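You operate a simulated robot arm through the tools that you are given. There is no shell and no other tool. Be economical: measure what you need, move in short steps, check, and stop when the job is done.

Carry out the task below with a simulated two-armed robot. There is one attempt and no reset: what you move stays moved.

TASK
Take the beige cloth from the top of the folding table and lay it out flat on the bare end of the folding table.

The check looks at the end state, three seconds after you hand in, the way a careful person would. Anything else that was tipped, shoved, dropped, spilled or broken makes it a failure. Flat cloth is picked up by pressing the open fingertips on it (5 to 10 N) and closing them slowly along it; thin cloth reads only 2 to 8 mm in the jaws.

THE ROBOT
Two 7-joint arms with two-finger parallel grippers on one trunk, on a base that drives. Base frame: it is fixed to the floor where the robot stands at the start and does not move with it; the origin is under the middle of the robot, x ahead of it, y to its left, z up. Lengths are in m, angles in degrees, forces in N, time in s.
The left shoulder is at the start at [0.07, 0.133, 1.151], the right one opposite. Places, roughly: bare end of the folding table [0.5, -0.6, 0.7]. Payload 1.57 kg a hand.
The tool frame of a hand sits at the grasp point between the pads (the TCP): z along the fingers, y along the line on which they close. The tips reach 0.03 m beyond it. The gripper opens to 0.08 m. The fingers are 0.017 m wide and 0.012 m thick; the gripper's body (0.04 by 0.082 m) begins 0.08 m behind the TCP.
Orientation is that of the tool frame in the base frame, as [roll, pitch, yaw] about the fixed x, y, z axes, in that order (R = Rz(yaw) Ry(pitch) Rx(roll)). With the fingers straight down and closing along the base's y, the tool's x points along the base's -x, its y along +y and its z along -z.

THE INTERFACE
- The arms move only by the tool arm_command. It takes "left_deltas", "right_deltas" or both (then of equal length, played together; a hand with none holds still); each is a list of rows, each a list of 7 numbers: the shift along the tool's x, y, z in m, then the turn, a rotation vector about the tool's x, y, z in degrees, then the gripper command, from -1 (shut) to 1 (fully open), values between in proportion. In form: [[dx, dy, dz, rx, ry, rz, grip], ...]. A call has 1 to 10 rows; each row shifts and turns the commanded pose from where the row before left it, along the tool's axes as they then stand. A row lasts 0.2 s, in which the tool goes at most 0.05 m and 8.6 degrees; a call with a longer step from one row to the next is refused whole, and so is a gripper value outside its range. A pose out of reach is approached as far as the arm can. The call stops where the force on the tool passes 40 N (or 10 N more than at its start, if that is more) or the arm is blocked; 0.2 s more then pass. Each finger travels about 0.153 m/s and halts on what it meets, pressing with about 41 N; the grip force reading is that of the motor and also rises with nothing between the fingers. The clock runs only during rows and for 0.2 s after the last one: add rows that do not move to give the fingers time. It gives the time, the measured TCP pose, the force on the tool (base axes), the opening and the grip force at its end, in the units of the frame above (readings bear some noise), with the torque about the TCP (base axes, N m) and any sound that the robot's microphone picked up, and new pictures: "views" is both (left out), scene, wrist or none (wrist: the cameras of the hands that moved).
- Cameras (640 x 400 px; columns grow to the right, rows downward): "scene" is now at [0.1043, -0.0572, 1.3618]; the picture's right is [-0.72, -0.69, 0.00], its down [-0.53, 0.55, -0.65] and it looks along [0.45, -0.47, -0.76] (base axes); focal length 260 px, centre (320, 200). "left" rides on the left gripper at [0.072, 0.007, -0.122] in its tool frame; the picture's right is [-0.09, 1.00, 0.00], its down [-0.84, -0.08, -0.54] and it looks along [-0.54, -0.05, 0.84] (tool axes); focal length 238 px, centre (320, 200). "right" rides on the right gripper at [0.072, -0.007, -0.122] in its tool frame; the picture's right is [0.09, 1.00, 0.00], its down [-0.84, 0.08, -0.54] and it looks along [-0.54, 0.05, 0.84] (tool axes); focal length 238 px, centre (320, 200). There is no depth. A picture from a camera that has moved, and an enlarged one, comes with that camera's place and axes in the base frame and with its lens.
- lift_body(by): slides the trunk up (or, below 0, down) by that many m; the arms and the scene camera ride with it, the base frame stays. It gives what a move gives, with no picture.
- steer(legs): drives the robot by 1 to 6 legs, each [ahead, left, turn to the left] in m, m and degrees, along the robot's own axes; the way and the turn of a leg run together, so that a leg with both is an arc; at most 1.5 m and 180 degrees a leg. The arms and the cameras ride along, it lands a little off, and it stops where it bumps. It gives what a move gives, and a new picture of the scene camera.
- turn_head(pan, tilt): turns the head with the scene camera to pan (to the left, within 86 degrees either way) and tilt (down, from -29 to 69), counted from straight ahead of the robot. It gives what a move gives, and a new picture of the scene camera.
- inspect(camera, box): a new picture of the part [left, top, right, bottom] of that camera's present view, enlarged. The clock stands still meanwhile.
- close_job(): hands the job in; it is judged then, once.

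Go step by step. Nothing tells you exact positions but the pictures and the camera data: compare them with the known pose of the tool, close in by small moves and look again before you grip or let go. The budget is 120 turns and 260 pictures, counting those below and the enlarged ones. Unless the task says otherwise, let go and move clear before handing in, and close with one line.

The tools are called after "Call:" as a command line: name --argument value ..., lists and objects as JSON in quotes. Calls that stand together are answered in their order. arm_command: Moves the arms, as the interface text tells. Its arguments: {"type":"object","properties":{"left_deltas":{"type":"array","items":{"type":"array","items":{"type":"number"}}},"right_deltas":{"type":"array","items":{"type":"array","items":{"type":"number"}}},"views":{"type":"string","enum":["both","scene","wrist","none"]}},"required":[]} The other tools are called the same way: lift_body (by) slides the trunk up or down; steer (legs) drives the base; turn_head (pan, tilt) turns the head that bears the scene camera; inspect (camera, box) takes an enlarged picture of a part of a camera's view; close_job () hands the job in.

At the start:

```text
t: 0.0
left_position: [0.3845, -0.0616, 0.9777]
left_orientation: [180.0, 0.0, -179.8]
left_ft_force: [0.0, -0.1, -0.4]
left_moment: [0.0, -0.03, -0.01]
left_gripper_width: 0.0799
left_finger_force: 0.0
right_position: [0.3019, -0.3664, 0.9811]
right_orientation: [180.0, 0.1, -179.9]
right_ft_force: [0.3, 0.0, 0.0]
right_moment: [-0.01, 0.0, 0.04]
right_gripper_width: 0.0799
right_finger_force: 0.0
trunk travel left (down, up): [-0.725, 0.215]
robot x, y, heading: [-0.0042, 0.0016, 0.1]
head pan, tilt: [-46.3, 49.6]
```

scene: 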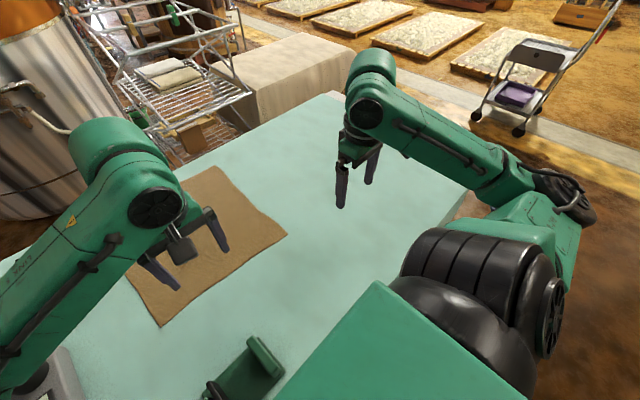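
right: 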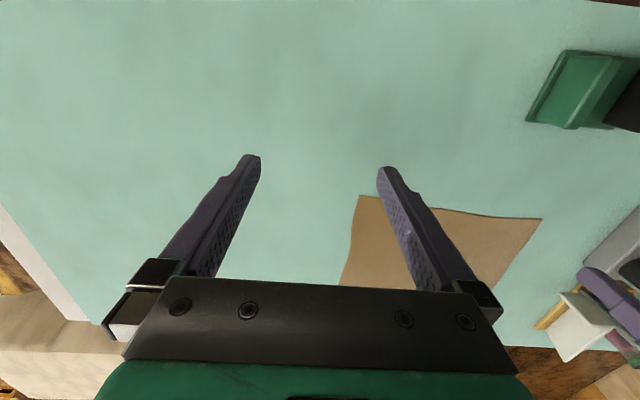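
left: 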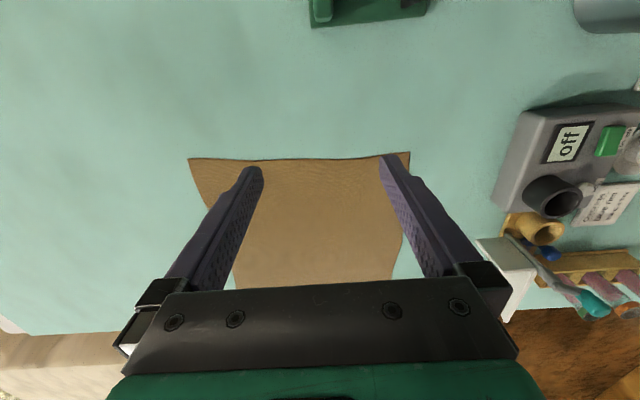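

The cloth looks about 0.4 m square, spanning x 0.47–0.89 and y −0.31 to 0.09, with the bare end towards −y. I'll look around first to find the table edges and any other objects.

Call:
turn_head --pan -20 --tilt 45

Call:
turn_head --pan -75 --tilt 50

Call:
turn_head --pan 30 --tilt 50

```text
t: 0.9
left_position: [0.3836, -0.0622, 0.9777]
left_orientation: [-179.9, 0.0, 180.0]
left_ft_force: [0.4, 1.0, 0.1]
left_moment: [0.01, 0.0, -0.02]
left_gripper_width: 0.08
left_finger_force: 0.0
right_position: [0.302, -0.3676, 0.9803]
right_orientation: [180.0, 0.0, -180.0]
right_ft_force: [-0.4, 0.2, 0.2]
right_moment: [0.02, 0.0, 0.04]
right_gripper_width: 0.0798
right_finger_force: 0.1
trunk travel left (down, up): [-0.725, 0.215]
robot x, y, heading: [0.0001, 0.0004, 0.1]
head pan, tilt: [-20.0, 45.0]
camera scene: at [0.1272, -0.0291, 1.3681], right [-0.34, -0.94, 0.0], down [-0.66, 0.24, -0.71], along [0.66, -0.24, -0.71], focal length 260 px, centre (320, 200)
```

scene: 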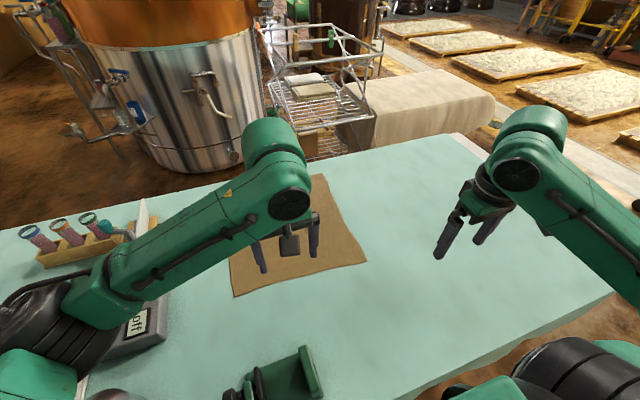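

```text
t: 2.1
left_position: [0.3847, -0.0619, 0.9777]
left_orientation: [179.9, 0.0, -179.8]
left_ft_force: [0.3, -0.2, 0.1]
left_moment: [-0.01, 0.03, -0.01]
left_gripper_width: 0.0796
left_finger_force: 0.0
right_position: [0.3013, -0.3678, 0.9797]
right_orientation: [-180.0, 0.1, -179.9]
right_ft_force: [-0.3, 0.1, -0.7]
right_moment: [-0.02, -0.01, -0.03]
right_gripper_width: 0.0801
right_finger_force: 0.2
trunk travel left (down, up): [-0.725, 0.215]
robot x, y, heading: [-0.0019, -0.0016, -0.0]
head pan, tilt: [-75.0, 50.0]
camera scene: at [0.0709, -0.0756, 1.3612], right [-0.97, -0.26, 0.0], down [-0.2, 0.74, -0.64], along [0.17, -0.62, -0.77], focal length 260 px, centre (320, 200)
```

scene: 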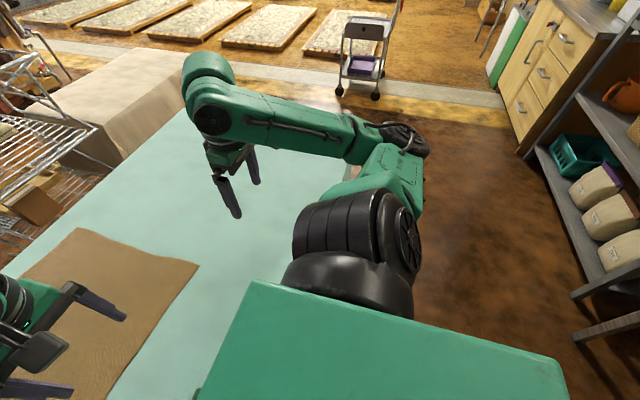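

```text
t: 4.0
left_position: [0.3857, -0.0626, 0.9786]
left_orientation: [179.9, 0.0, -179.9]
left_ft_force: [0.8, 0.2, 0.1]
left_moment: [0.0, -0.05, 0.0]
left_gripper_width: 0.0799
left_finger_force: 0.0
right_position: [0.3021, -0.3678, 0.9797]
right_orientation: [-179.9, 0.0, -179.8]
right_ft_force: [-0.7, 0.3, 0.1]
right_moment: [0.01, -0.01, 0.02]
right_gripper_width: 0.0799
right_finger_force: 0.1
trunk travel left (down, up): [-0.725, 0.215]
robot x, y, heading: [0.0004, 0.0003, -0.3]
head pan, tilt: [30.0, 50.0]
camera scene: at [0.1176, 0.0372, 1.3612], right [0.5, -0.87, 0.0], down [-0.66, -0.38, -0.64], along [0.56, 0.32, -0.77], focal length 260 px, centre (320, 200)
```

scene: 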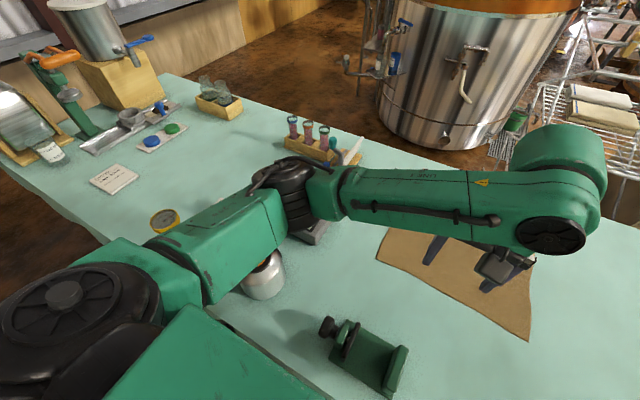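

The path from the cloth to the bare end is clear, and the table spans roughly x 0.15–0.96 and runs to about y −0.9. I'll drive right so the robot is centred on the cloth, then grip the two near corners.

Call:
steer --legs '[[0, -0.11, 0]]'

Call:
turn_head --pan 0 --tilt 50

Call:
inspect --camera "left" --box '[0, 0, 640, 400]'

Call:
inspect --camera "right" --box '[0, 0, 640, 400]'

```text
t: 5.2
left_position: [0.3842, -0.1752, 0.9781]
left_orientation: [-180.0, 0.0, -179.9]
left_ft_force: [-0.1, 0.2, 0.1]
left_moment: [0.01, -0.01, -0.02]
left_gripper_width: 0.0798
left_finger_force: 0.0
right_position: [0.3016, -0.4788, 0.9805]
right_orientation: [-180.0, 0.0, -179.9]
right_ft_force: [0.6, -0.1, -0.4]
right_moment: [-0.01, 0.02, 0.02]
right_gripper_width: 0.0803
right_finger_force: 0.0
trunk travel left (down, up): [-0.725, 0.215]
robot x, y, heading: [-0.0009, -0.1132, 0.1]
head pan, tilt: [30.0, 50.0]
camera scene: at [0.1175, -0.0742, 1.3612], right [0.5, -0.87, 0.0], down [-0.66, -0.38, -0.64], along [0.56, 0.32, -0.77], focal length 260 px, centre (320, 200)
```

scene: 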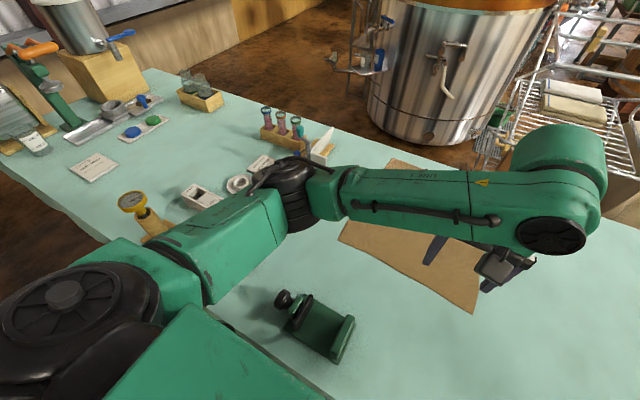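

```text
t: 6.1
left_position: [0.3845, -0.1751, 0.9777]
left_orientation: [180.0, 0.0, -180.0]
left_ft_force: [0.3, 0.2, 0.6]
left_moment: [0.01, -0.02, -0.01]
left_gripper_width: 0.08
left_finger_force: 0.0
right_position: [0.3018, -0.4806, 0.981]
right_orientation: [-179.9, 0.0, -179.9]
right_ft_force: [-0.7, -0.4, 0.6]
right_moment: [-0.01, -0.01, -0.04]
right_gripper_width: 0.08
right_finger_force: 0.0
trunk travel left (down, up): [-0.725, 0.215]
robot x, y, heading: [-0.0007, -0.1144, 0.0]
head pan, tilt: [0.0, 50.0]
camera scene: at [0.1278, -0.1133, 1.3613], right [0.0, -1.0, 0.0], down [-0.77, 0.0, -0.64], along [0.64, 0.0, -0.77], focal length 260 px, centre (320, 200)
```

scene: 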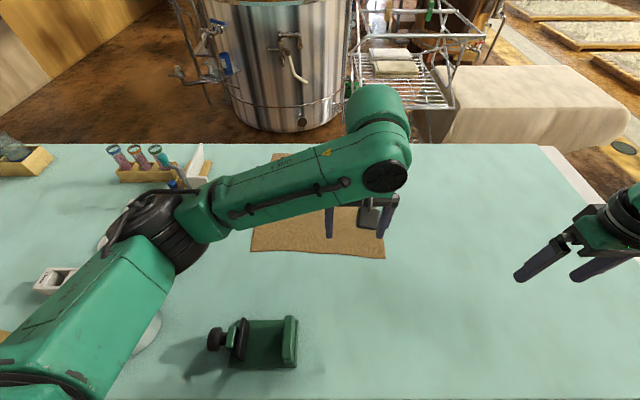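

```text
1.00 times, centred on (320, 200) of left
camera zoom: at [0.3116, -0.169, 1.0995], right [0.09, 1.0, 0.0], down [0.84, -0.08, 0.54], along [0.54, -0.05, -0.84], focal length 238 px, centre (320, 200)
```

zoom: 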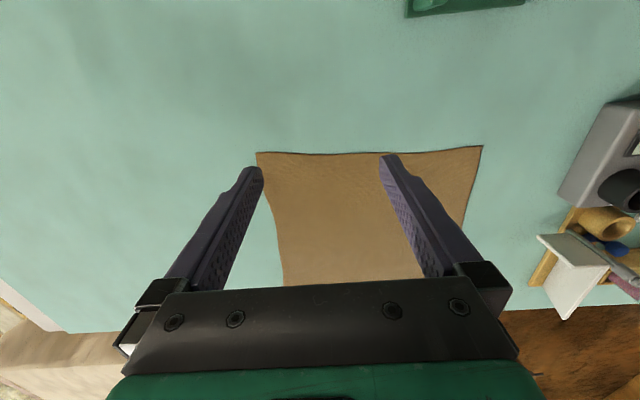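

```text
1.00 times, centred on (320, 200) of right
camera zoom: at [0.2285, -0.4837, 1.1031], right [-0.09, 1.0, 0.0], down [0.84, 0.08, 0.54], along [0.54, 0.05, -0.84], focal length 238 px, centre (320, 200)
```

zoom: 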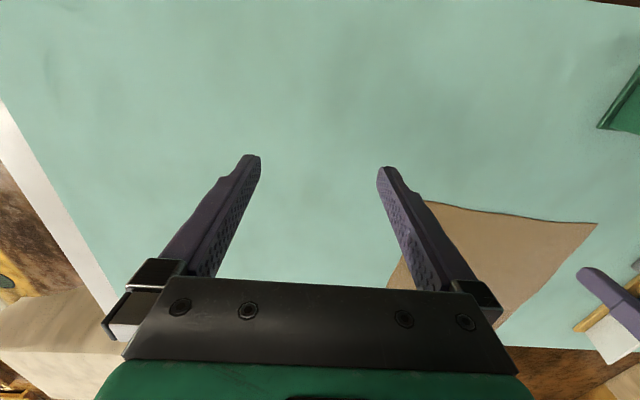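

The near corners of the cloth are at about (0.461, −0.298) and (0.486, 0.108). I'll bring both hands above them at z ≈ 0.80 with the jaws half open.

Call:
arm_command --left_deltas '[[-0.0165, 0.0365, 0.0255, 0, 0, 0, 0], [-0.0165, 0.0365, 0.0255, 0, 0, 0, 0], [-0.0165, 0.0365, 0.0255, 0, 0, 0, 0], [-0.0165, 0.0365, 0.0255, 0, 0, 0, 0], [-0.0165, 0.0365, 0.0255, 0, 0, 0, 0], [-0.0165, 0.0365, 0.0255, 0, 0, 0, 0], [-0.0165, 0.0365, 0.0255, 0, 0, 0, 0], [0, 0, 0, 0, 0, 0, 0]]' --right_deltas '[[-0.026, 0.03, 0.0257, 0, 0, 0, 0], [-0.026, 0.03, 0.0257, 0, 0, 0, 0], [-0.026, 0.03, 0.0257, 0, 0, 0, 0], [-0.026, 0.03, 0.0257, 0, 0, 0, 0], [-0.026, 0.03, 0.0257, 0, 0, 0, 0], [-0.026, 0.03, 0.0257, 0, 0, 0, 0], [-0.026, 0.03, 0.0257, 0, 0, 0, 0], [0, 0, 0, 0, 0, 0, 0]]'

```text
t: 7.9
left_position: [0.4983, 0.0824, 0.7987]
left_orientation: [179.9, 0.0, -180.0]
left_ft_force: [-0.2, -0.1, 0.0]
left_moment: [0.02, 0.0, -0.01]
left_gripper_width: 0.0402
left_finger_force: 0.0
right_position: [0.462, -0.2916, 0.8228]
right_orientation: [-179.9, 0.1, -179.9]
right_ft_force: [-0.7, -1.2, 0.2]
right_moment: [0.0, -0.01, -0.03]
right_gripper_width: 0.04
right_finger_force: 0.0
right hand out of reach, approached as far as the arm can: row 7
trunk travel left (down, up): [-0.725, 0.215]
robot x, y, heading: [0.0001, -0.1112, 0.1]
head pan, tilt: [0.0, 50.0]
camera scene: at [0.127, -0.1144, 1.3613], right [0.0, -1.0, 0.0], down [-0.77, 0.0, -0.64], along [0.64, 0.0, -0.77], focal length 260 px, centre (320, 200)
camera right: at [0.3892, -0.2949, 0.9457], right [-0.09, 1.0, 0.0], down [0.84, 0.08, 0.54], along [0.54, 0.05, -0.84], focal length 238 px, centre (320, 200)
camera left: at [0.4257, 0.087, 0.9206], right [0.09, 1.0, 0.0], down [0.84, -0.08, 0.54], along [0.54, -0.05, -0.84], focal length 238 px, centre (320, 200)
```

scene: 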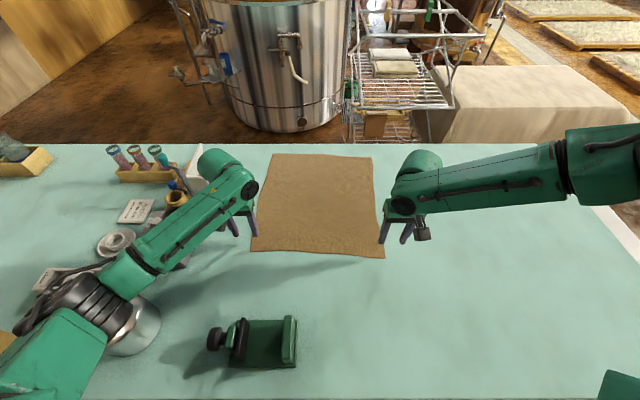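
right: 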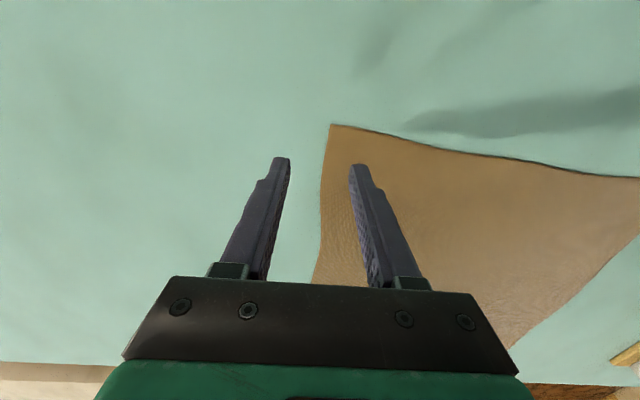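
left: 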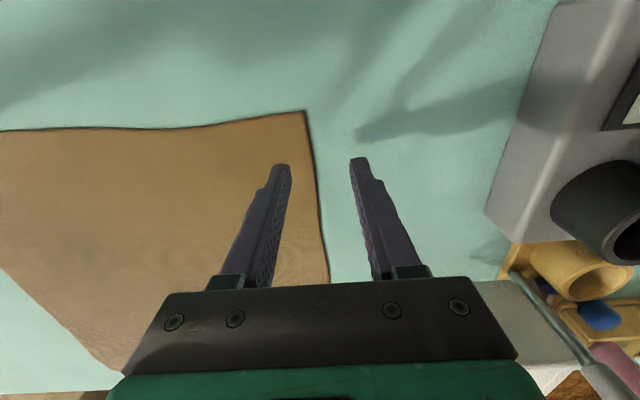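

Both near corners are clearer from here: left about (0.480, 0.072), right about (0.461, −0.283). The right hand stopped short, so I'll nudge it slowly and bring the left hand inward over the cloth.

Call:
arm_command --left_deltas '[[0, -0.02, 0.0, 0, 0, 0, 0], [0, -0.02, 0.01, 0, 0, 0, 0], [0, 0, 0.01, 0, 0, 0, 0], [0, 0, 0.01, 0, 0, 0, 0], [0, 0, 0, 0, 0, 0, 0]]' --right_deltas '[[-0.005, 0.01, 0, 0, 0, 0, 0], [-0.005, 0.01, 0.01, 0, 0, 0, 0], [-0.005, 0.01, 0.01, 0, 0, 0, 0], [-0.003, 0.005, 0.01, 0, 0, 0, 0], [0, 0, 0, 0, 0, 0, 0]]'

```text
t: 9.1
left_position: [0.4985, 0.0392, 0.7716]
left_orientation: [179.8, 0.2, 180.0]
left_ft_force: [-0.3, 0.6, 10.6]
left_moment: [0.21, -0.02, 0.0]
left_gripper_width: 0.0399
left_finger_force: 0.3
right_position: [0.4487, -0.2817, 0.8191]
right_orientation: [179.9, 0.1, 180.0]
right_ft_force: [0.1, 0.1, 0.4]
right_moment: [-0.01, 0.0, -0.05]
right_gripper_width: 0.0398
right_finger_force: 0.1
right hand out of reach, approached as far as the arm can: row 1, 2, 3, 4
trunk travel left (down, up): [-0.725, 0.215]
robot x, y, heading: [-0.0036, -0.1165, -0.1]
head pan, tilt: [0.0, 50.0]
camera scene: at [0.126, -0.1138, 1.3616], right [0.0, -1.0, 0.0], down [-0.77, 0.0, -0.64], along [0.64, 0.0, -0.77], focal length 260 px, centre (320, 200)
camera right: at [0.3765, -0.2858, 0.9423], right [-0.09, 1.0, 0.0], down [0.84, 0.08, 0.54], along [0.54, 0.05, -0.84], focal length 238 px, centre (320, 200)
camera left: at [0.4252, 0.0462, 0.8927], right [0.09, 1.0, 0.0], down [0.83, -0.08, 0.54], along [0.54, -0.05, -0.84], focal length 238 px, centre (320, 200)
```

scene: 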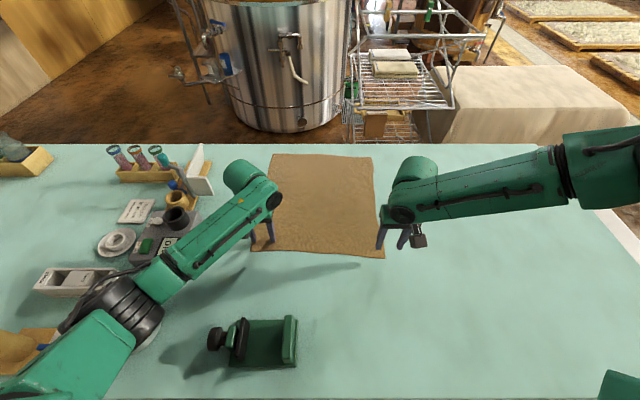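
right: 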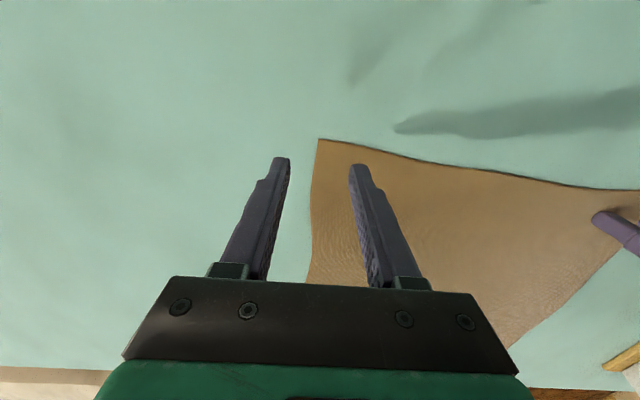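
left: 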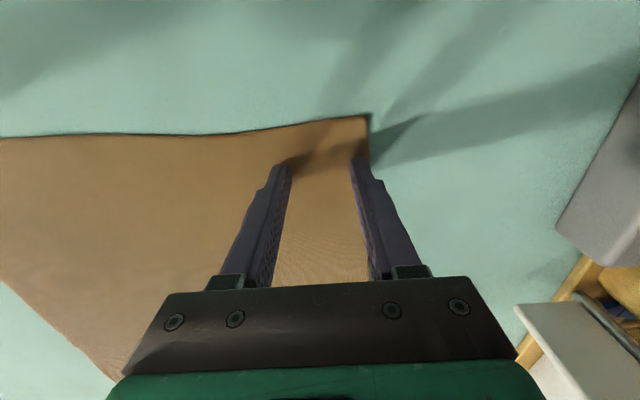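

The left fingertips are already pressing at 10 N with the TCP at 0.772, so the surface is really at about z = 0.741. With that height the wrist and scene views agree on near corners at (0.465, 0.07) and (0.445, −0.281). The right arm seems to be near a joint limit, so I'll yaw the right tool to relieve it.

Call:
arm_command --left_deltas '[[0, 0, -0.01, 0, 0, 0, 0], [0, 0, 0, 0, 0, 0, 0], [0, 0, 0, 0, 0, 0, 0], [0, 0, 0, 0, 0, 0, 0], [0, 0, 0, 0, 0, 0, 0], [0, 0, 0, 0, 0, 0, 0], [0, 0, 0, 0, 0, 0, 0]]' --right_deltas '[[0, 0, -0.01, 0, 0, -8, 0], [0, 0, 0, 0, 0, -8, 0], [0, 0, 0, 0, 0, -8, 0], [0, 0, 0, 0, 0, -8, 0], [0, 0, 0, 0, 0, -6, 0], [0, 0, 0, 0, 0, 0, 0], [0, 0, 0, 0, 0, 0, 0]]' --views "scene"

```text
t: 10.7
left_position: [0.5001, 0.0405, 0.78]
left_orientation: [180.0, 0.0, -179.9]
left_ft_force: [-0.8, 1.0, -0.5]
left_moment: [0.01, -0.01, 0.02]
left_gripper_width: 0.0401
left_finger_force: 0.1
right_position: [0.451, -0.2817, 0.8299]
right_orientation: [-179.9, 0.0, -141.9]
right_ft_force: [0.1, 0.6, 0.2]
right_moment: [0.04, 0.02, -0.03]
right_gripper_width: 0.0398
right_finger_force: 0.0
trunk travel left (down, up): [-0.725, 0.215]
robot x, y, heading: [-0.0017, -0.1139, -0.0]
head pan, tilt: [0.0, 50.0]
camera scene: at [0.1278, -0.1137, 1.3612], right [0.0, -1.0, 0.0], down [-0.77, 0.0, -0.64], along [0.64, 0.0, -0.77], focal length 260 px, centre (320, 200)
```

scene: 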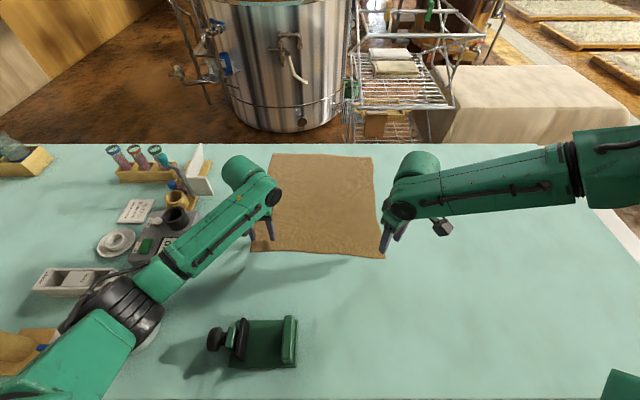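

The yaw took, with no reach warning this time. Next I'll move the right hand toward (0.465, −0.252) and lower it.

Call:
arm_command --right_deltas '[[-0.01, 0.005, 0.01, 0, 0, 0, 0], [-0.01, 0.005, 0.01, 0, 0, 0, 0], [-0.01, 0.005, 0.01, 0, 0, 0, 0], [0, 0, 0.01, 0, 0, 0, 0], [0, 0, 0, 0, 0, 0, 0]]'

```text
t: 11.9
left_position: [0.4999, 0.0398, 0.7803]
left_orientation: [-179.9, 0.0, 180.0]
left_ft_force: [0.3, 0.5, 0.2]
left_moment: [0.01, 0.01, 0.01]
left_gripper_width: 0.04
left_finger_force: 0.0
right_position: [0.4415, -0.275, 0.8163]
right_orientation: [180.0, 0.1, -141.9]
right_ft_force: [0.0, 0.0, -1.2]
right_moment: [0.03, 0.01, -0.04]
right_gripper_width: 0.0399
right_finger_force: 0.0
right hand out of reach, approached as far as the arm can: row 1, 2, 3, 4
trunk travel left (down, up): [-0.725, 0.215]
robot x, y, heading: [0.0021, -0.1108, -0.1]
head pan, tilt: [0.0, 50.0]
camera scene: at [0.1278, -0.1137, 1.3612], right [0.0, -1.0, 0.0], down [-0.77, 0.0, -0.64], along [0.64, 0.0, -0.77], focal length 260 px, centre (320, 200)
camera right: at [0.3883, -0.3219, 0.939], right [-0.69, 0.73, 0.0], down [0.61, 0.58, 0.54], along [0.4, 0.37, -0.84], focal length 238 px, centre (320, 200)
```

scene: 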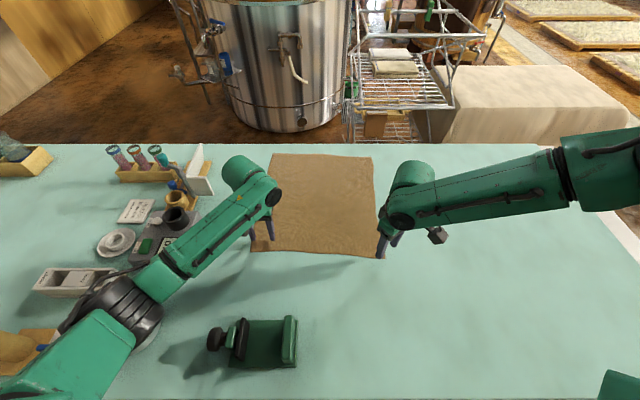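
right: 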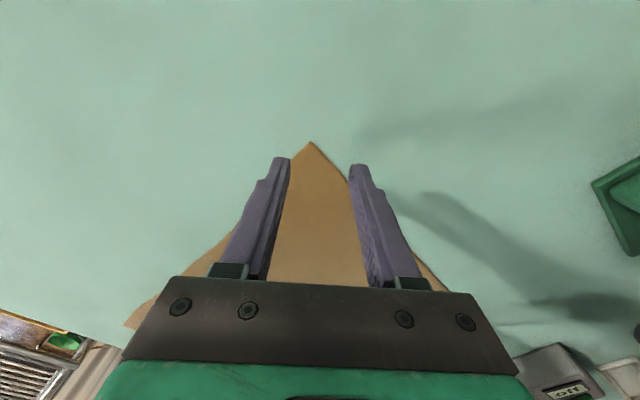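

The last joint isn't what limits the right arm; it's the high, folded elbow. I'll raise the trunk 0.12 m so the arms reach down in a more extended posture, then retry.

Call:
lift_body --by 0.12

Call:
arm_command --left_deltas '[[0, 0, 0.03, 0, 0, 0, 0], [0, 0, 0.03, 0, 0, 0, 0], [0, 0, 0.03, 0, 0, 0, 0], [0, 0, 0.02, 0, 0, 0, 0], [0, 0, 0, 0, 0, 0, 0]]' --right_deltas '[[-0.005, 0.0025, 0.03, 0, 0, 0, 0], [-0.005, 0.0025, 0.03, 0, 0, 0, 0], [-0.005, 0.0025, 0.03, 0, 0, 0, 0], [-0.005, 0.0025, 0.03, 0, 0, 0, 0], [0, 0, 0, 0, 0, 0, 0]]'

```text
t: 13.4
left_position: [0.4996, 0.0402, 0.9002]
left_orientation: [-180.0, -0.1, -180.0]
left_ft_force: [0.4, 0.6, 0.9]
left_moment: [-0.05, -0.02, -0.02]
left_gripper_width: 0.0398
left_finger_force: 0.1
right_position: [0.4414, -0.2741, 0.9364]
right_orientation: [-180.0, 0.1, -141.9]
right_ft_force: [-0.3, 0.4, 0.7]
right_moment: [0.01, -0.01, -0.01]
right_gripper_width: 0.0401
right_finger_force: 0.0
trunk travel left (down, up): [-0.845, 0.095]
robot x, y, heading: [0.0028, -0.1122, -0.1]
head pan, tilt: [0.0, 50.0]
```

```text
t: 14.6
left_position: [0.5, 0.0409, 0.7908]
left_orientation: [-180.0, 0.0, 179.9]
left_ft_force: [-0.1, -0.1, -0.2]
left_moment: [0.01, 0.05, -0.02]
left_gripper_width: 0.0399
left_finger_force: 0.0
right_position: [0.4036, -0.3035, 0.8904]
right_orientation: [180.0, 0.1, -142.0]
right_ft_force: [-0.3, 0.0, -0.3]
right_moment: [-0.02, 0.01, 0.0]
right_gripper_width: 0.0401
right_finger_force: 0.1
right hand out of reach, approached as far as the arm can: row 1, 2, 3, 4
trunk travel left (down, up): [-0.845, 0.095]
robot x, y, heading: [0.001, -0.1114, -0.1]
head pan, tilt: [0.0, 50.0]
camera scene: at [0.1279, -0.1135, 1.4812], right [0.0, -1.0, 0.0], down [-0.77, 0.0, -0.64], along [0.64, 0.0, -0.77], focal length 260 px, centre (320, 200)
camera right: at [0.3502, -0.3501, 1.0133], right [-0.69, 0.73, 0.0], down [0.61, 0.58, 0.54], along [0.4, 0.37, -0.84], focal length 238 px, centre (320, 200)
camera left: at [0.4273, 0.0469, 0.9123], right [0.09, 1.0, 0.0], down [0.84, -0.08, 0.54], along [0.54, -0.05, -0.84], focal length 238 px, centre (320, 200)
```

scene: 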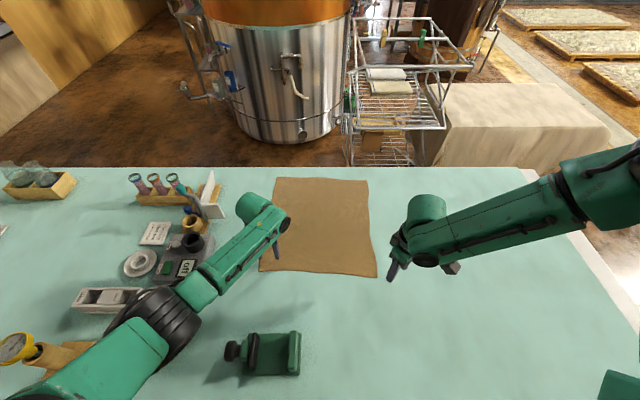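
right: 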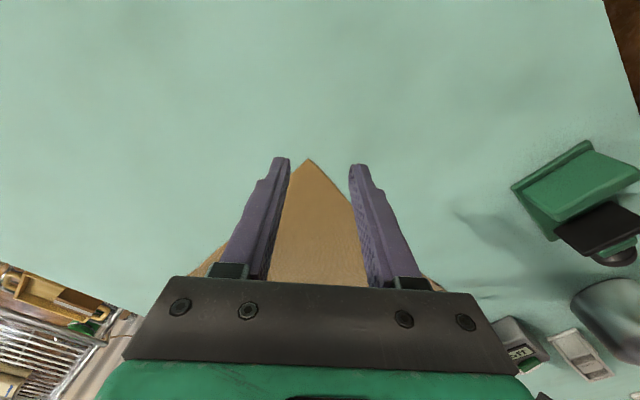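
left: 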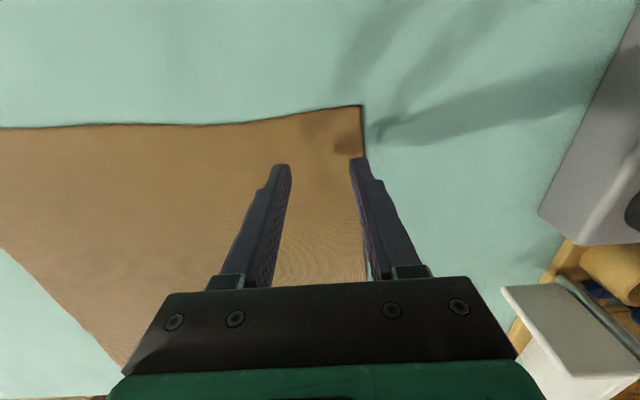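

Raising the trunk made it worse, because the right arm with its elbow out can't go low that close to the centre. I'll test how low it reaches further out to its own side.

Call:
arm_command --right_deltas '[[0.0095, -0.0243, 0, 0, 0, 0, 0], [0.0095, -0.0243, 0, 0, 0, 0, 0], [0.0095, -0.0243, 0.0, 0, 0, 0, 0], [0.0095, -0.0243, 0.0, 0, 0, 0, 0], [0, 0, 0.02, 0, 0, 0, 0], [0, 0, 0.02, 0, 0, 0, 0], [0, 0, 0.02, 0, 0, 0, 0], [0, 0, 0.02, 0, 0, 0, 0], [0, 0, 0.0, 0, 0, 0, 0]]' --views "scene"

```text
t: 16.6
left_position: [0.4998, 0.0403, 0.7897]
left_orientation: [179.9, 0.0, 180.0]
left_ft_force: [0.4, 0.1, -0.5]
left_moment: [0.0, 0.0, 0.02]
left_gripper_width: 0.0399
left_finger_force: 0.1
right_position: [0.4189, -0.4087, 0.8623]
right_orientation: [180.0, 0.1, -141.9]
right_ft_force: [-0.3, 0.0, 0.3]
right_moment: [-0.02, 0.02, 0.03]
right_gripper_width: 0.0399
right_finger_force: 0.1
right hand out of reach, approached as far as the arm can: row 5, 6, 7, 8
trunk travel left (down, up): [-0.845, 0.095]
robot x, y, heading: [-0.0015, -0.1114, 0.0]
head pan, tilt: [0.0, 50.0]
camera scene: at [0.1278, -0.114, 1.4813], right [0.0, -1.0, 0.0], down [-0.77, 0.0, -0.64], along [0.64, 0.0, -0.77], focal length 260 px, centre (320, 200)
```

scene: 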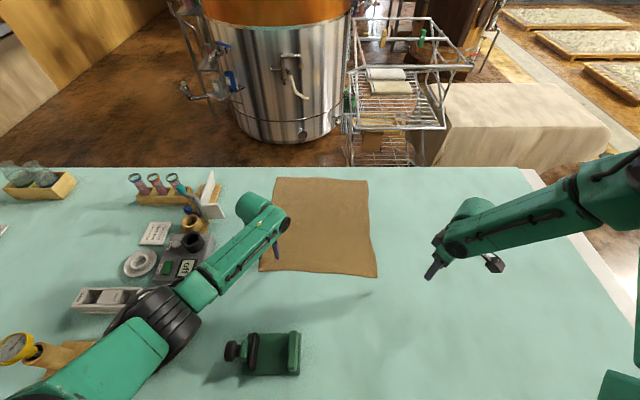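

The right arm still bottoms out at z ≈ 0.86. I'll stretch it further forward to see whether an extended posture frees it to go lower.

Call:
arm_command --right_deltas '[[-0.04, -0.022, -0.02, 0, 0, 0, 0], [-0.04, -0.022, -0.01, 0, 0, 0, 0], [-0.04, -0.022, 0.0, 0, 0, 0, 0], [-0.04, -0.022, 0.0, 0, 0, 0, 0], [0, 0, 0.02, 0, 0, 0, 0], [0, 0, 0.02, 0, 0, 0, 0], [0, 0, 0.02, 0, 0, 0, 0], [0, 0, 0.02, 0, 0, 0, 0], [0, 0, 0.0, 0, 0, 0, 0]]' --views "scene"

```text
t: 18.6
left_position: [0.4998, 0.0413, 0.7902]
left_orientation: [-180.0, 0.0, -180.0]
left_ft_force: [1.0, 0.6, 0.0]
left_moment: [0.06, 0.01, 0.03]
left_gripper_width: 0.0397
left_finger_force: 0.1
right_position: [0.4825, -0.4003, 0.9136]
right_orientation: [-179.8, 0.1, -141.8]
right_ft_force: [-0.1, 0.7, 0.2]
right_moment: [0.02, -0.03, 0.04]
right_gripper_width: 0.0399
right_finger_force: 0.1
right hand out of reach, approached as far as the arm can: row 1, 2, 3, 4, 5, 6, 7, 8
trunk travel left (down, up): [-0.845, 0.095]
robot x, y, heading: [0.0008, -0.111, 0.0]
head pan, tilt: [0.0, 50.0]
camera scene: at [0.128, -0.1137, 1.4812], right [0.0, -1.0, 0.0], down [-0.77, 0.0, -0.64], along [0.64, 0.0, -0.77], focal length 260 px, centre (320, 200)
```

scene: 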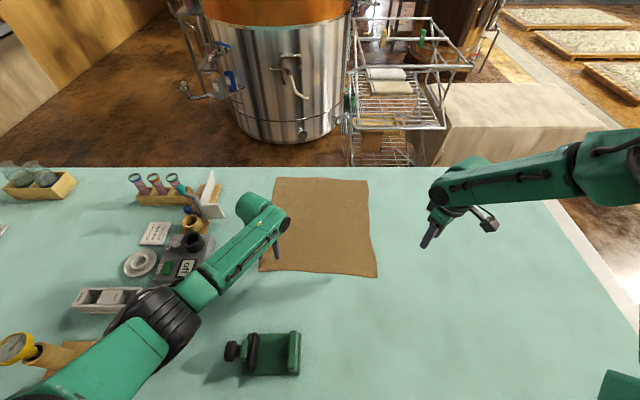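

I'll pan the head to the right to see the right arm's posture.

Call:
turn_head --pan -60 --tilt 35

```text
t: 19.9
left_position: [0.5005, 0.0405, 0.7915]
left_orientation: [-179.9, 0.0, 180.0]
left_ft_force: [0.0, 0.2, -0.6]
left_moment: [0.02, 0.01, 0.02]
left_gripper_width: 0.0401
left_finger_force: 0.0
right_position: [0.4831, -0.3994, 0.9139]
right_orientation: [-179.9, 0.1, -141.8]
right_ft_force: [0.9, -0.7, 0.7]
right_moment: [0.02, 0.01, 0.01]
right_gripper_width: 0.0402
right_finger_force: 0.1
trunk travel left (down, up): [-0.845, 0.095]
robot x, y, heading: [-0.0001, -0.1097, 0.0]
head pan, tilt: [-60.0, 35.0]
camera scene: at [0.095, -0.1899, 1.503], right [-0.87, -0.5, 0.0], down [-0.29, 0.5, -0.82], along [0.41, -0.71, -0.57], focal length 260 px, centre (320, 200)
```

scene: 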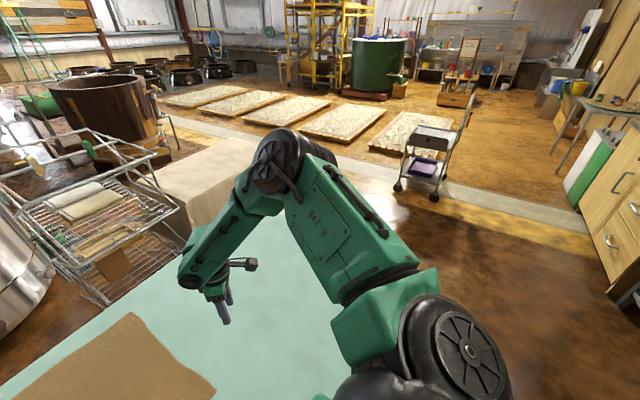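

The right elbow sits high and out, so the right hand can only get low if the trunk is lower. I'll raise the left hand well clear first, bring the right hand above its corner, then lower the trunk. The right hand grips first and the left follows.

Call:
arm_command --left_deltas '[[0, 0, -0.045, 0, 0, 0, 0], [0, 0, -0.045, 0, 0, 0, 0], [0, 0, -0.045, 0, 0, 0, 0], [0, 0, -0.045, 0, 0, 0, 0], [0, 0, -0.045, 0, 0, 0, 0], [0, 0, -0.045, 0, 0, 0, 0], [0, 0, -0.03, 0, 0, 0, 0]]' --right_deltas '[[0, 0, -0.03, 0, 0, 0, 0], [0, 0, -0.03, 0, 0, 0, 0], [0, 0, -0.03, 0, 0, 0, 0], [-0.012, 0.032, 0, 0, 0, 0, 0], [-0.012, 0.032, 0, 0, 0, 0, 0], [-0.012, 0.032, 0, 0, 0, 0, 0], [-0.012, 0.031, 0, 0, 0, 0, 0]]' --views "none"

Call:
turn_head --pan 0 --tilt 60

```text
t: 21.5
left_position: [0.4995, 0.0393, 1.0904]
left_orientation: [179.9, -0.2, -180.0]
left_ft_force: [-1.0, 0.4, -0.2]
left_moment: [0.02, 0.0, 0.05]
left_gripper_width: 0.04
left_finger_force: 0.0
right_position: [0.444, -0.2735, 1.0066]
right_orientation: [-179.8, 0.1, -142.0]
right_ft_force: [-0.5, -0.5, -0.8]
right_moment: [0.0, 0.0, 0.01]
right_gripper_width: 0.0402
right_finger_force: 0.1
trunk travel left (down, up): [-0.845, 0.095]
robot x, y, heading: [-0.0005, -0.1118, -0.1]
head pan, tilt: [-60.0, 35.0]
```

```text
t: 22.8
left_position: [0.4993, 0.0385, 1.0905]
left_orientation: [180.0, 0.1, -179.9]
left_ft_force: [0.3, 0.5, -0.2]
left_moment: [-0.02, -0.01, 0.0]
left_gripper_width: 0.04
left_finger_force: 0.0
right_position: [0.4435, -0.2729, 1.0053]
right_orientation: [-180.0, 0.2, -141.9]
right_ft_force: [-0.2, 0.0, -0.7]
right_moment: [0.01, 0.01, 0.02]
right_gripper_width: 0.04
right_finger_force: 0.0
trunk travel left (down, up): [-0.845, 0.095]
robot x, y, heading: [-0.0006, -0.1116, 0.0]
head pan, tilt: [0.0, 60.0]
camera scene: at [0.1176, -0.1137, 1.4687], right [0.0, -1.0, 0.0], down [-0.87, 0.0, -0.5], along [0.5, 0.0, -0.87], focal length 260 px, centre (320, 200)
```

scene: 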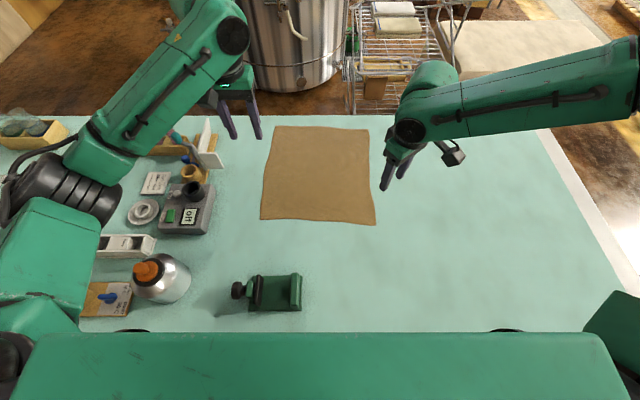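

The left elbow is high and clear. I'll lower the trunk 0.20 and then bring the right hand down over its corner.

Call:
lift_body --by -0.2

Call:
arm_command --right_deltas '[[-0.01, 0.004, 0.0, 0, 0, 0, 0], [-0.01, 0.004, 0.0, 0, 0, 0, 0], [-0.01, 0.002, 0.0, 0, 0, 0, 0], [0, 0, 0.01, 0, 0, 0, 0], [0, 0, 0.01, 0, 0, 0, 0], [0, 0, 0.0, 0, 0, 0, 0]]'

```text
t: 25.0
left_position: [0.5007, 0.0382, 0.8907]
left_orientation: [179.9, 0.0, 179.9]
left_ft_force: [-0.3, 0.9, -0.4]
left_moment: [0.02, -0.02, -0.04]
left_gripper_width: 0.0398
left_finger_force: 0.0
right_position: [0.4443, -0.2725, 0.8052]
right_orientation: [-180.0, 0.1, -141.9]
right_ft_force: [0.3, 0.5, 0.0]
right_moment: [-0.01, 0.01, -0.03]
right_gripper_width: 0.0402
right_finger_force: 0.0
trunk travel left (down, up): [-0.645, 0.295]
robot x, y, heading: [0.0002, -0.1143, -0.1]
head pan, tilt: [0.0, 60.0]
```

```text
t: 26.4
left_position: [0.5005, 0.0391, 0.8909]
left_orientation: [-180.0, 0.1, -180.0]
left_ft_force: [-0.2, -0.5, -0.4]
left_moment: [0.03, 0.0, 0.01]
left_gripper_width: 0.0402
left_finger_force: 0.1
right_position: [0.4605, -0.2477, 0.7842]
right_orientation: [-179.9, 0.2, -141.9]
right_ft_force: [0.4, 0.2, 1.2]
right_moment: [0.01, 0.01, 0.0]
right_gripper_width: 0.0403
right_finger_force: 0.1
trunk travel left (down, up): [-0.645, 0.295]
robot x, y, heading: [0.0041, -0.1134, -0.1]
head pan, tilt: [0.0, 60.0]
camera scene: at [0.1174, -0.1136, 1.2687], right [0.0, -1.0, 0.0], down [-0.87, 0.0, -0.5], along [0.5, 0.0, -0.87], focal length 260 px, centre (320, 200)
camera right: at [0.4075, -0.294, 0.9067], right [-0.69, 0.73, 0.0], down [0.61, 0.58, 0.54], along [0.4, 0.37, -0.84], focal length 238 px, centre (320, 200)
```

scene: 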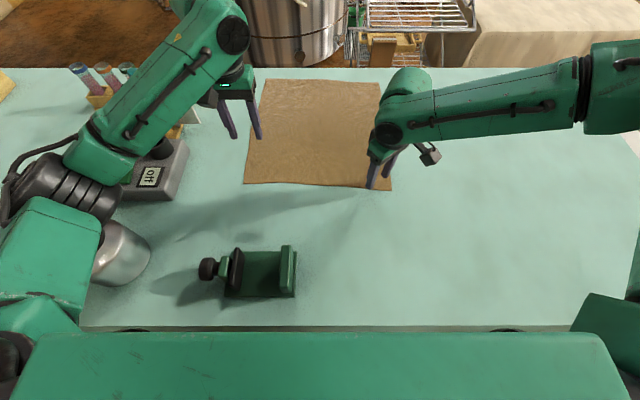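
right: 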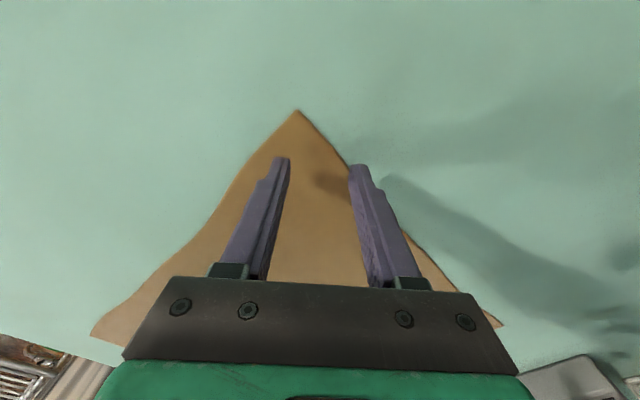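

The right fingers straddle the corner well. I'll shift slightly inward and press down in small steps.

Call:
arm_command --right_deltas '[[-0.006, -0.005, 0.003, 0, 0, 0, 0], [0, 0, 0.004, 0, 0, 0, 0], [0, 0, 0.003, 0, 0, 0, 0], [0, 0, 0.002, 0, 0, 0, 0], [0, 0, 0.0, 0, 0, 0, 0]]' --views "wrist"

```text
t: 27.6
left_position: [0.5006, 0.0385, 0.8906]
left_orientation: [180.0, 0.0, -180.0]
left_ft_force: [0.0, -0.1, -0.6]
left_moment: [-0.01, -0.03, -0.01]
left_gripper_width: 0.04
left_finger_force: 0.1
right_position: [0.4621, -0.253, 0.7797]
right_orientation: [-180.0, 0.1, -141.9]
right_ft_force: [-0.4, -0.5, 0.1]
right_moment: [-0.02, 0.02, 0.01]
right_gripper_width: 0.0402
right_finger_force: 0.0
right hand out of reach, approached as far as the arm can: row 1, 3
trunk travel left (down, up): [-0.645, 0.295]
robot x, y, heading: [-0.0016, -0.1108, -0.1]
head pan, tilt: [0.0, 60.0]
camera right: at [0.4092, -0.3005, 0.901], right [-0.69, 0.73, 0.0], down [0.61, 0.58, 0.54], along [0.4, 0.37, -0.84], focal length 238 px, centre (320, 200)
```

right: 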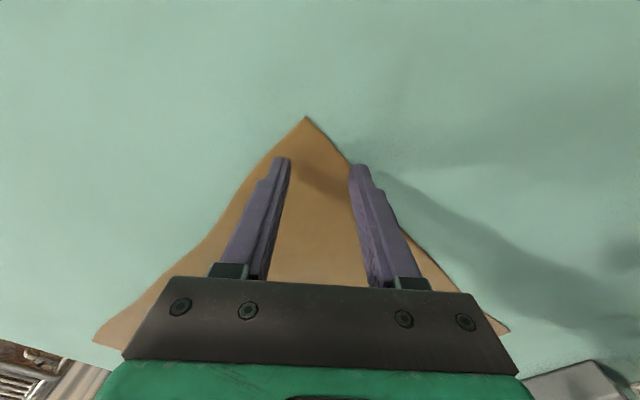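

The right arm is about 9 mm short of pressing. I'll raise the left arm further so its elbow stays clear of the bottle, then lower the trunk another 0.04.

Call:
arm_command --left_deltas '[[0, 0, -0.04, 0, 0, 0, 0], [0, 0, -0.04, 0, 0, 0, 0], [0, 0, -0.04, 0, 0, 0, 0], [0, 0, -0.03, 0, 0, 0, 0]]' --right_deltas '[[0, 0, -0.02, 0, 0, 0, 0], [0, 0, -0.02, 0, 0, 0, 0], [0, 0, 0, 0, 0, 0, 0], [0, 0, 0, 0, 0, 0, 0]]' --views "scene"

```text
t: 28.6
left_position: [0.4965, 0.0369, 1.0434]
left_orientation: [179.9, 0.0, 180.0]
left_ft_force: [-0.9, -0.2, 0.1]
left_moment: [-0.01, -0.02, -0.03]
left_gripper_width: 0.0403
left_finger_force: 0.0
right_position: [0.4628, -0.2533, 0.8193]
right_orientation: [179.9, 0.1, -142.0]
right_ft_force: [-0.7, -0.2, 0.4]
right_moment: [-0.01, -0.02, -0.02]
right_gripper_width: 0.04
right_finger_force: 0.1
trunk travel left (down, up): [-0.645, 0.295]
robot x, y, heading: [-0.0033, -0.1088, -0.1]
head pan, tilt: [0.0, 60.0]
camera scene: at [0.1167, -0.1141, 1.2687], right [0.0, -1.0, 0.0], down [-0.87, 0.0, -0.5], along [0.5, 0.0, -0.87], focal length 260 px, centre (320, 200)
```

scene: 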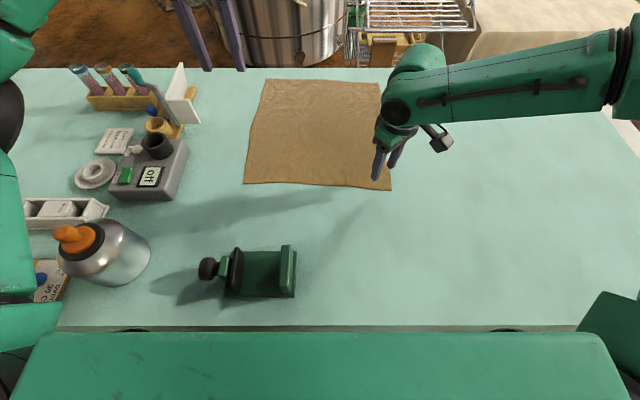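

The left arm is now well clear of everything, so I'll lower the trunk and press with the right hand.

Call:
lift_body --by -0.035

Call:
arm_command --right_deltas '[[0, 0, 0.004, 0, 0, 0, 0], [0, 0, 0.004, 0, 0, 0, 0], [0, 0, 0.003, 0, 0, 0, 0], [0, 0, 0.0, 0, 0, 0, 0]]' --views "wrist"

```text
t: 29.4
left_position: [0.4995, 0.0374, 1.0062]
left_orientation: [-180.0, 0.0, -179.9]
left_ft_force: [0.0, 0.4, 0.1]
left_moment: [0.03, 0.0, -0.01]
left_gripper_width: 0.0399
left_finger_force: 0.0
right_position: [0.4624, -0.2539, 0.7826]
right_orientation: [-180.0, 0.0, -141.8]
right_ft_force: [0.0, 0.8, 1.0]
right_moment: [0.0, -0.05, 0.02]
right_gripper_width: 0.0399
right_finger_force: 0.0
trunk travel left (down, up): [-0.61, 0.33]
robot x, y, heading: [-0.0011, -0.1127, 0.0]
head pan, tilt: [0.0, 60.0]
```

```text
t: 30.4
left_position: [0.498, 0.0365, 1.0075]
left_orientation: [180.0, 0.0, 179.9]
left_ft_force: [0.5, 0.2, -0.5]
left_moment: [0.0, 0.0, -0.01]
left_gripper_width: 0.0401
left_finger_force: 0.0
right_position: [0.4619, -0.2546, 0.7705]
right_orientation: [-179.9, 0.1, -141.9]
right_ft_force: [-0.5, -0.2, 3.8]
right_moment: [0.0, 0.0, 0.01]
right_gripper_width: 0.0401
right_finger_force: 0.0
trunk travel left (down, up): [-0.61, 0.33]
robot x, y, heading: [0.0021, -0.1132, 0.1]
head pan, tilt: [0.0, 60.0]
camera right: at [0.4084, -0.3006, 0.894], right [-0.69, 0.73, 0.0], down [0.61, 0.58, 0.54], along [0.4, 0.37, -0.84], focal length 238 px, centre (320, 200)
```

right: 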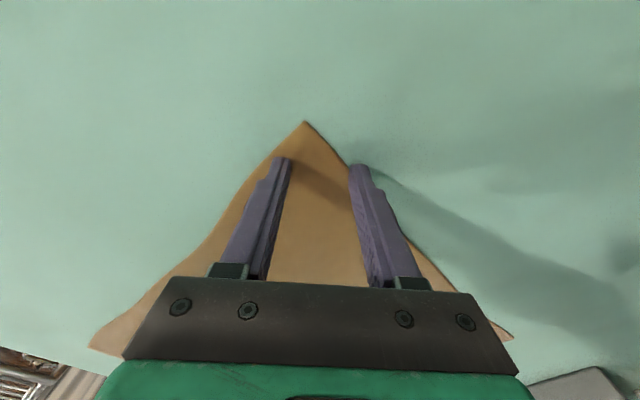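

The right hand is in contact at 3.8 N. I'll press slightly more and close slowly.

Call:
arm_command --right_deltas '[[0, 0, 0.002, 0, 0, 0, 0], [0, 0, 0, 0, 0, 0, -0.15], [0, 0, 0, 0, 0, 0, -0.3], [0, 0, 0, 0, 0, 0, -0.45], [0, 0, 0, 0, 0, 0, -0.6], [0, 0, 0, 0, 0, 0, -0.75], [0, 0, 0, 0, 0, 0, -0.9], [0, 0, 0, 0, 0, 0, -1], [0, 0, 0, 0, 0, 0, -1], [0, 0, 0, 0, 0, 0, -1]]' --views "wrist"

```text
t: 32.6
left_position: [0.4968, 0.0375, 1.0072]
left_orientation: [-179.9, 0.1, 180.0]
left_ft_force: [-0.1, 0.1, -1.1]
left_moment: [-0.01, 0.01, -0.02]
left_gripper_width: 0.04
left_finger_force: 0.0
right_position: [0.4601, -0.2525, 0.7721]
right_orientation: [-179.8, 0.2, -141.9]
right_ft_force: [3.4, -0.6, 22.2]
right_moment: [-0.13, -0.09, 0.02]
right_gripper_width: 0.0024
right_finger_force: 23.8
trunk travel left (down, up): [-0.61, 0.33]
robot x, y, heading: [-0.0005, -0.1135, -0.1]
head pan, tilt: [0.0, 60.0]
camera right: at [0.4068, -0.2994, 0.8936], right [-0.69, 0.73, 0.0], down [0.61, 0.58, 0.54], along [0.4, 0.37, -0.84], focal length 238 px, centre (320, 200)
```

right: 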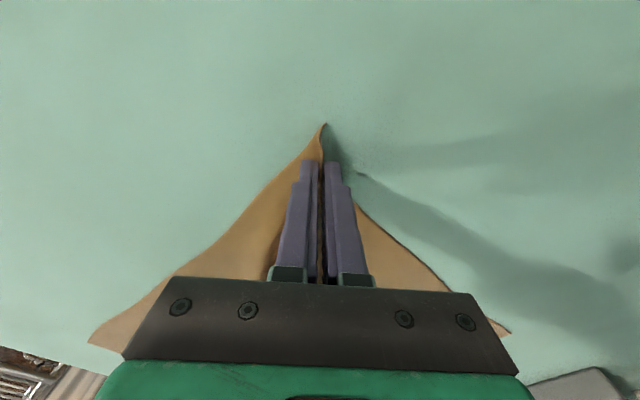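

The right corner is gripped, reading 2.4 mm. I'll raise the trunk 0.145, carrying that corner up, so the left arm can reach down without its elbow nearing the bottle. Then I'll look at the left corner.

Call:
lift_body --by 0.145

Call:
arm_command --left_deltas '[[0, 0, 0.045, 0, 0, 0, 0], [0, 0, 0.045, 0, 0, 0, 0], [0, 0, 0.045, 0, 0, 0, 0], [0, 0, 0.045, 0, 0, 0, 0], [0, 0, 0.045, 0, 0, 0, 0], [0, 0, 0.045, 0, 0, 0, 0], [0, 0, 0.045, 0, 0, 0, 0], [0, 0, 0.02, 0, 0, 0, 0], [0, 0, 0.0, 0, 0, 0, 0]]'

```text
t: 34.3
left_position: [0.4995, 0.0369, 1.1518]
left_orientation: [-179.9, -0.1, 180.0]
left_ft_force: [-0.8, 0.6, -0.4]
left_moment: [-0.01, 0.0, 0.0]
left_gripper_width: 0.0399
left_finger_force: 0.1
right_position: [0.4622, -0.2531, 0.9148]
right_orientation: [180.0, 0.1, -141.9]
right_ft_force: [-0.8, 0.3, 0.0]
right_moment: [0.01, -0.01, -0.01]
right_gripper_width: 0.0027
right_finger_force: 23.7
trunk travel left (down, up): [-0.755, 0.185]
robot x, y, heading: [0.0024, -0.1094, 0.2]
head pan, tilt: [0.0, 60.0]
```

```text
t: 36.3
left_position: [0.4986, 0.0384, 0.8133]
left_orientation: [179.9, 0.0, 180.0]
left_ft_force: [0.2, -0.2, -0.8]
left_moment: [-0.04, 0.01, -0.02]
left_gripper_width: 0.04
left_finger_force: 0.0
right_position: [0.4619, -0.2537, 0.9135]
right_orientation: [-179.9, 0.0, -141.9]
right_ft_force: [0.2, -0.5, 0.6]
right_moment: [-0.01, 0.04, 0.01]
right_gripper_width: 0.0024
right_finger_force: 23.9
trunk travel left (down, up): [-0.755, 0.185]
robot x, y, heading: [-0.0018, -0.111, 0.3]
head pan, tilt: [0.0, 60.0]
camera scene: at [0.1175, -0.1136, 1.3787], right [0.0, -1.0, 0.0], down [-0.87, 0.0, -0.5], along [0.5, 0.0, -0.87], focal length 260 px, centre (320, 200)
camera left: at [0.4266, 0.045, 0.935], right [0.09, 1.0, 0.0], down [0.84, -0.08, 0.54], along [0.54, -0.05, -0.84], focal length 238 px, centre (320, 200)
```

scene: 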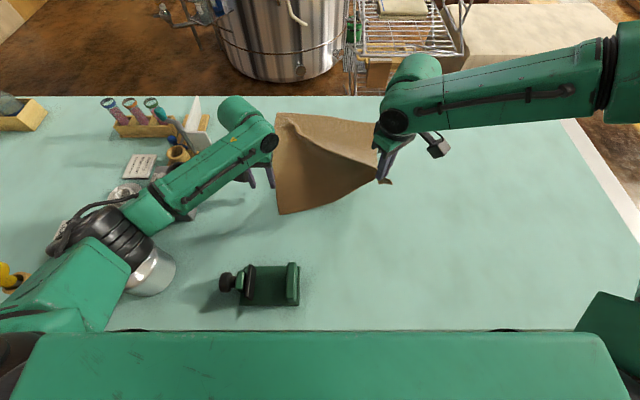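
left: 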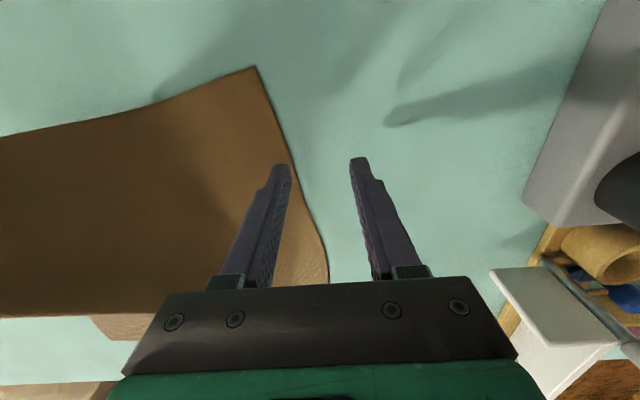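

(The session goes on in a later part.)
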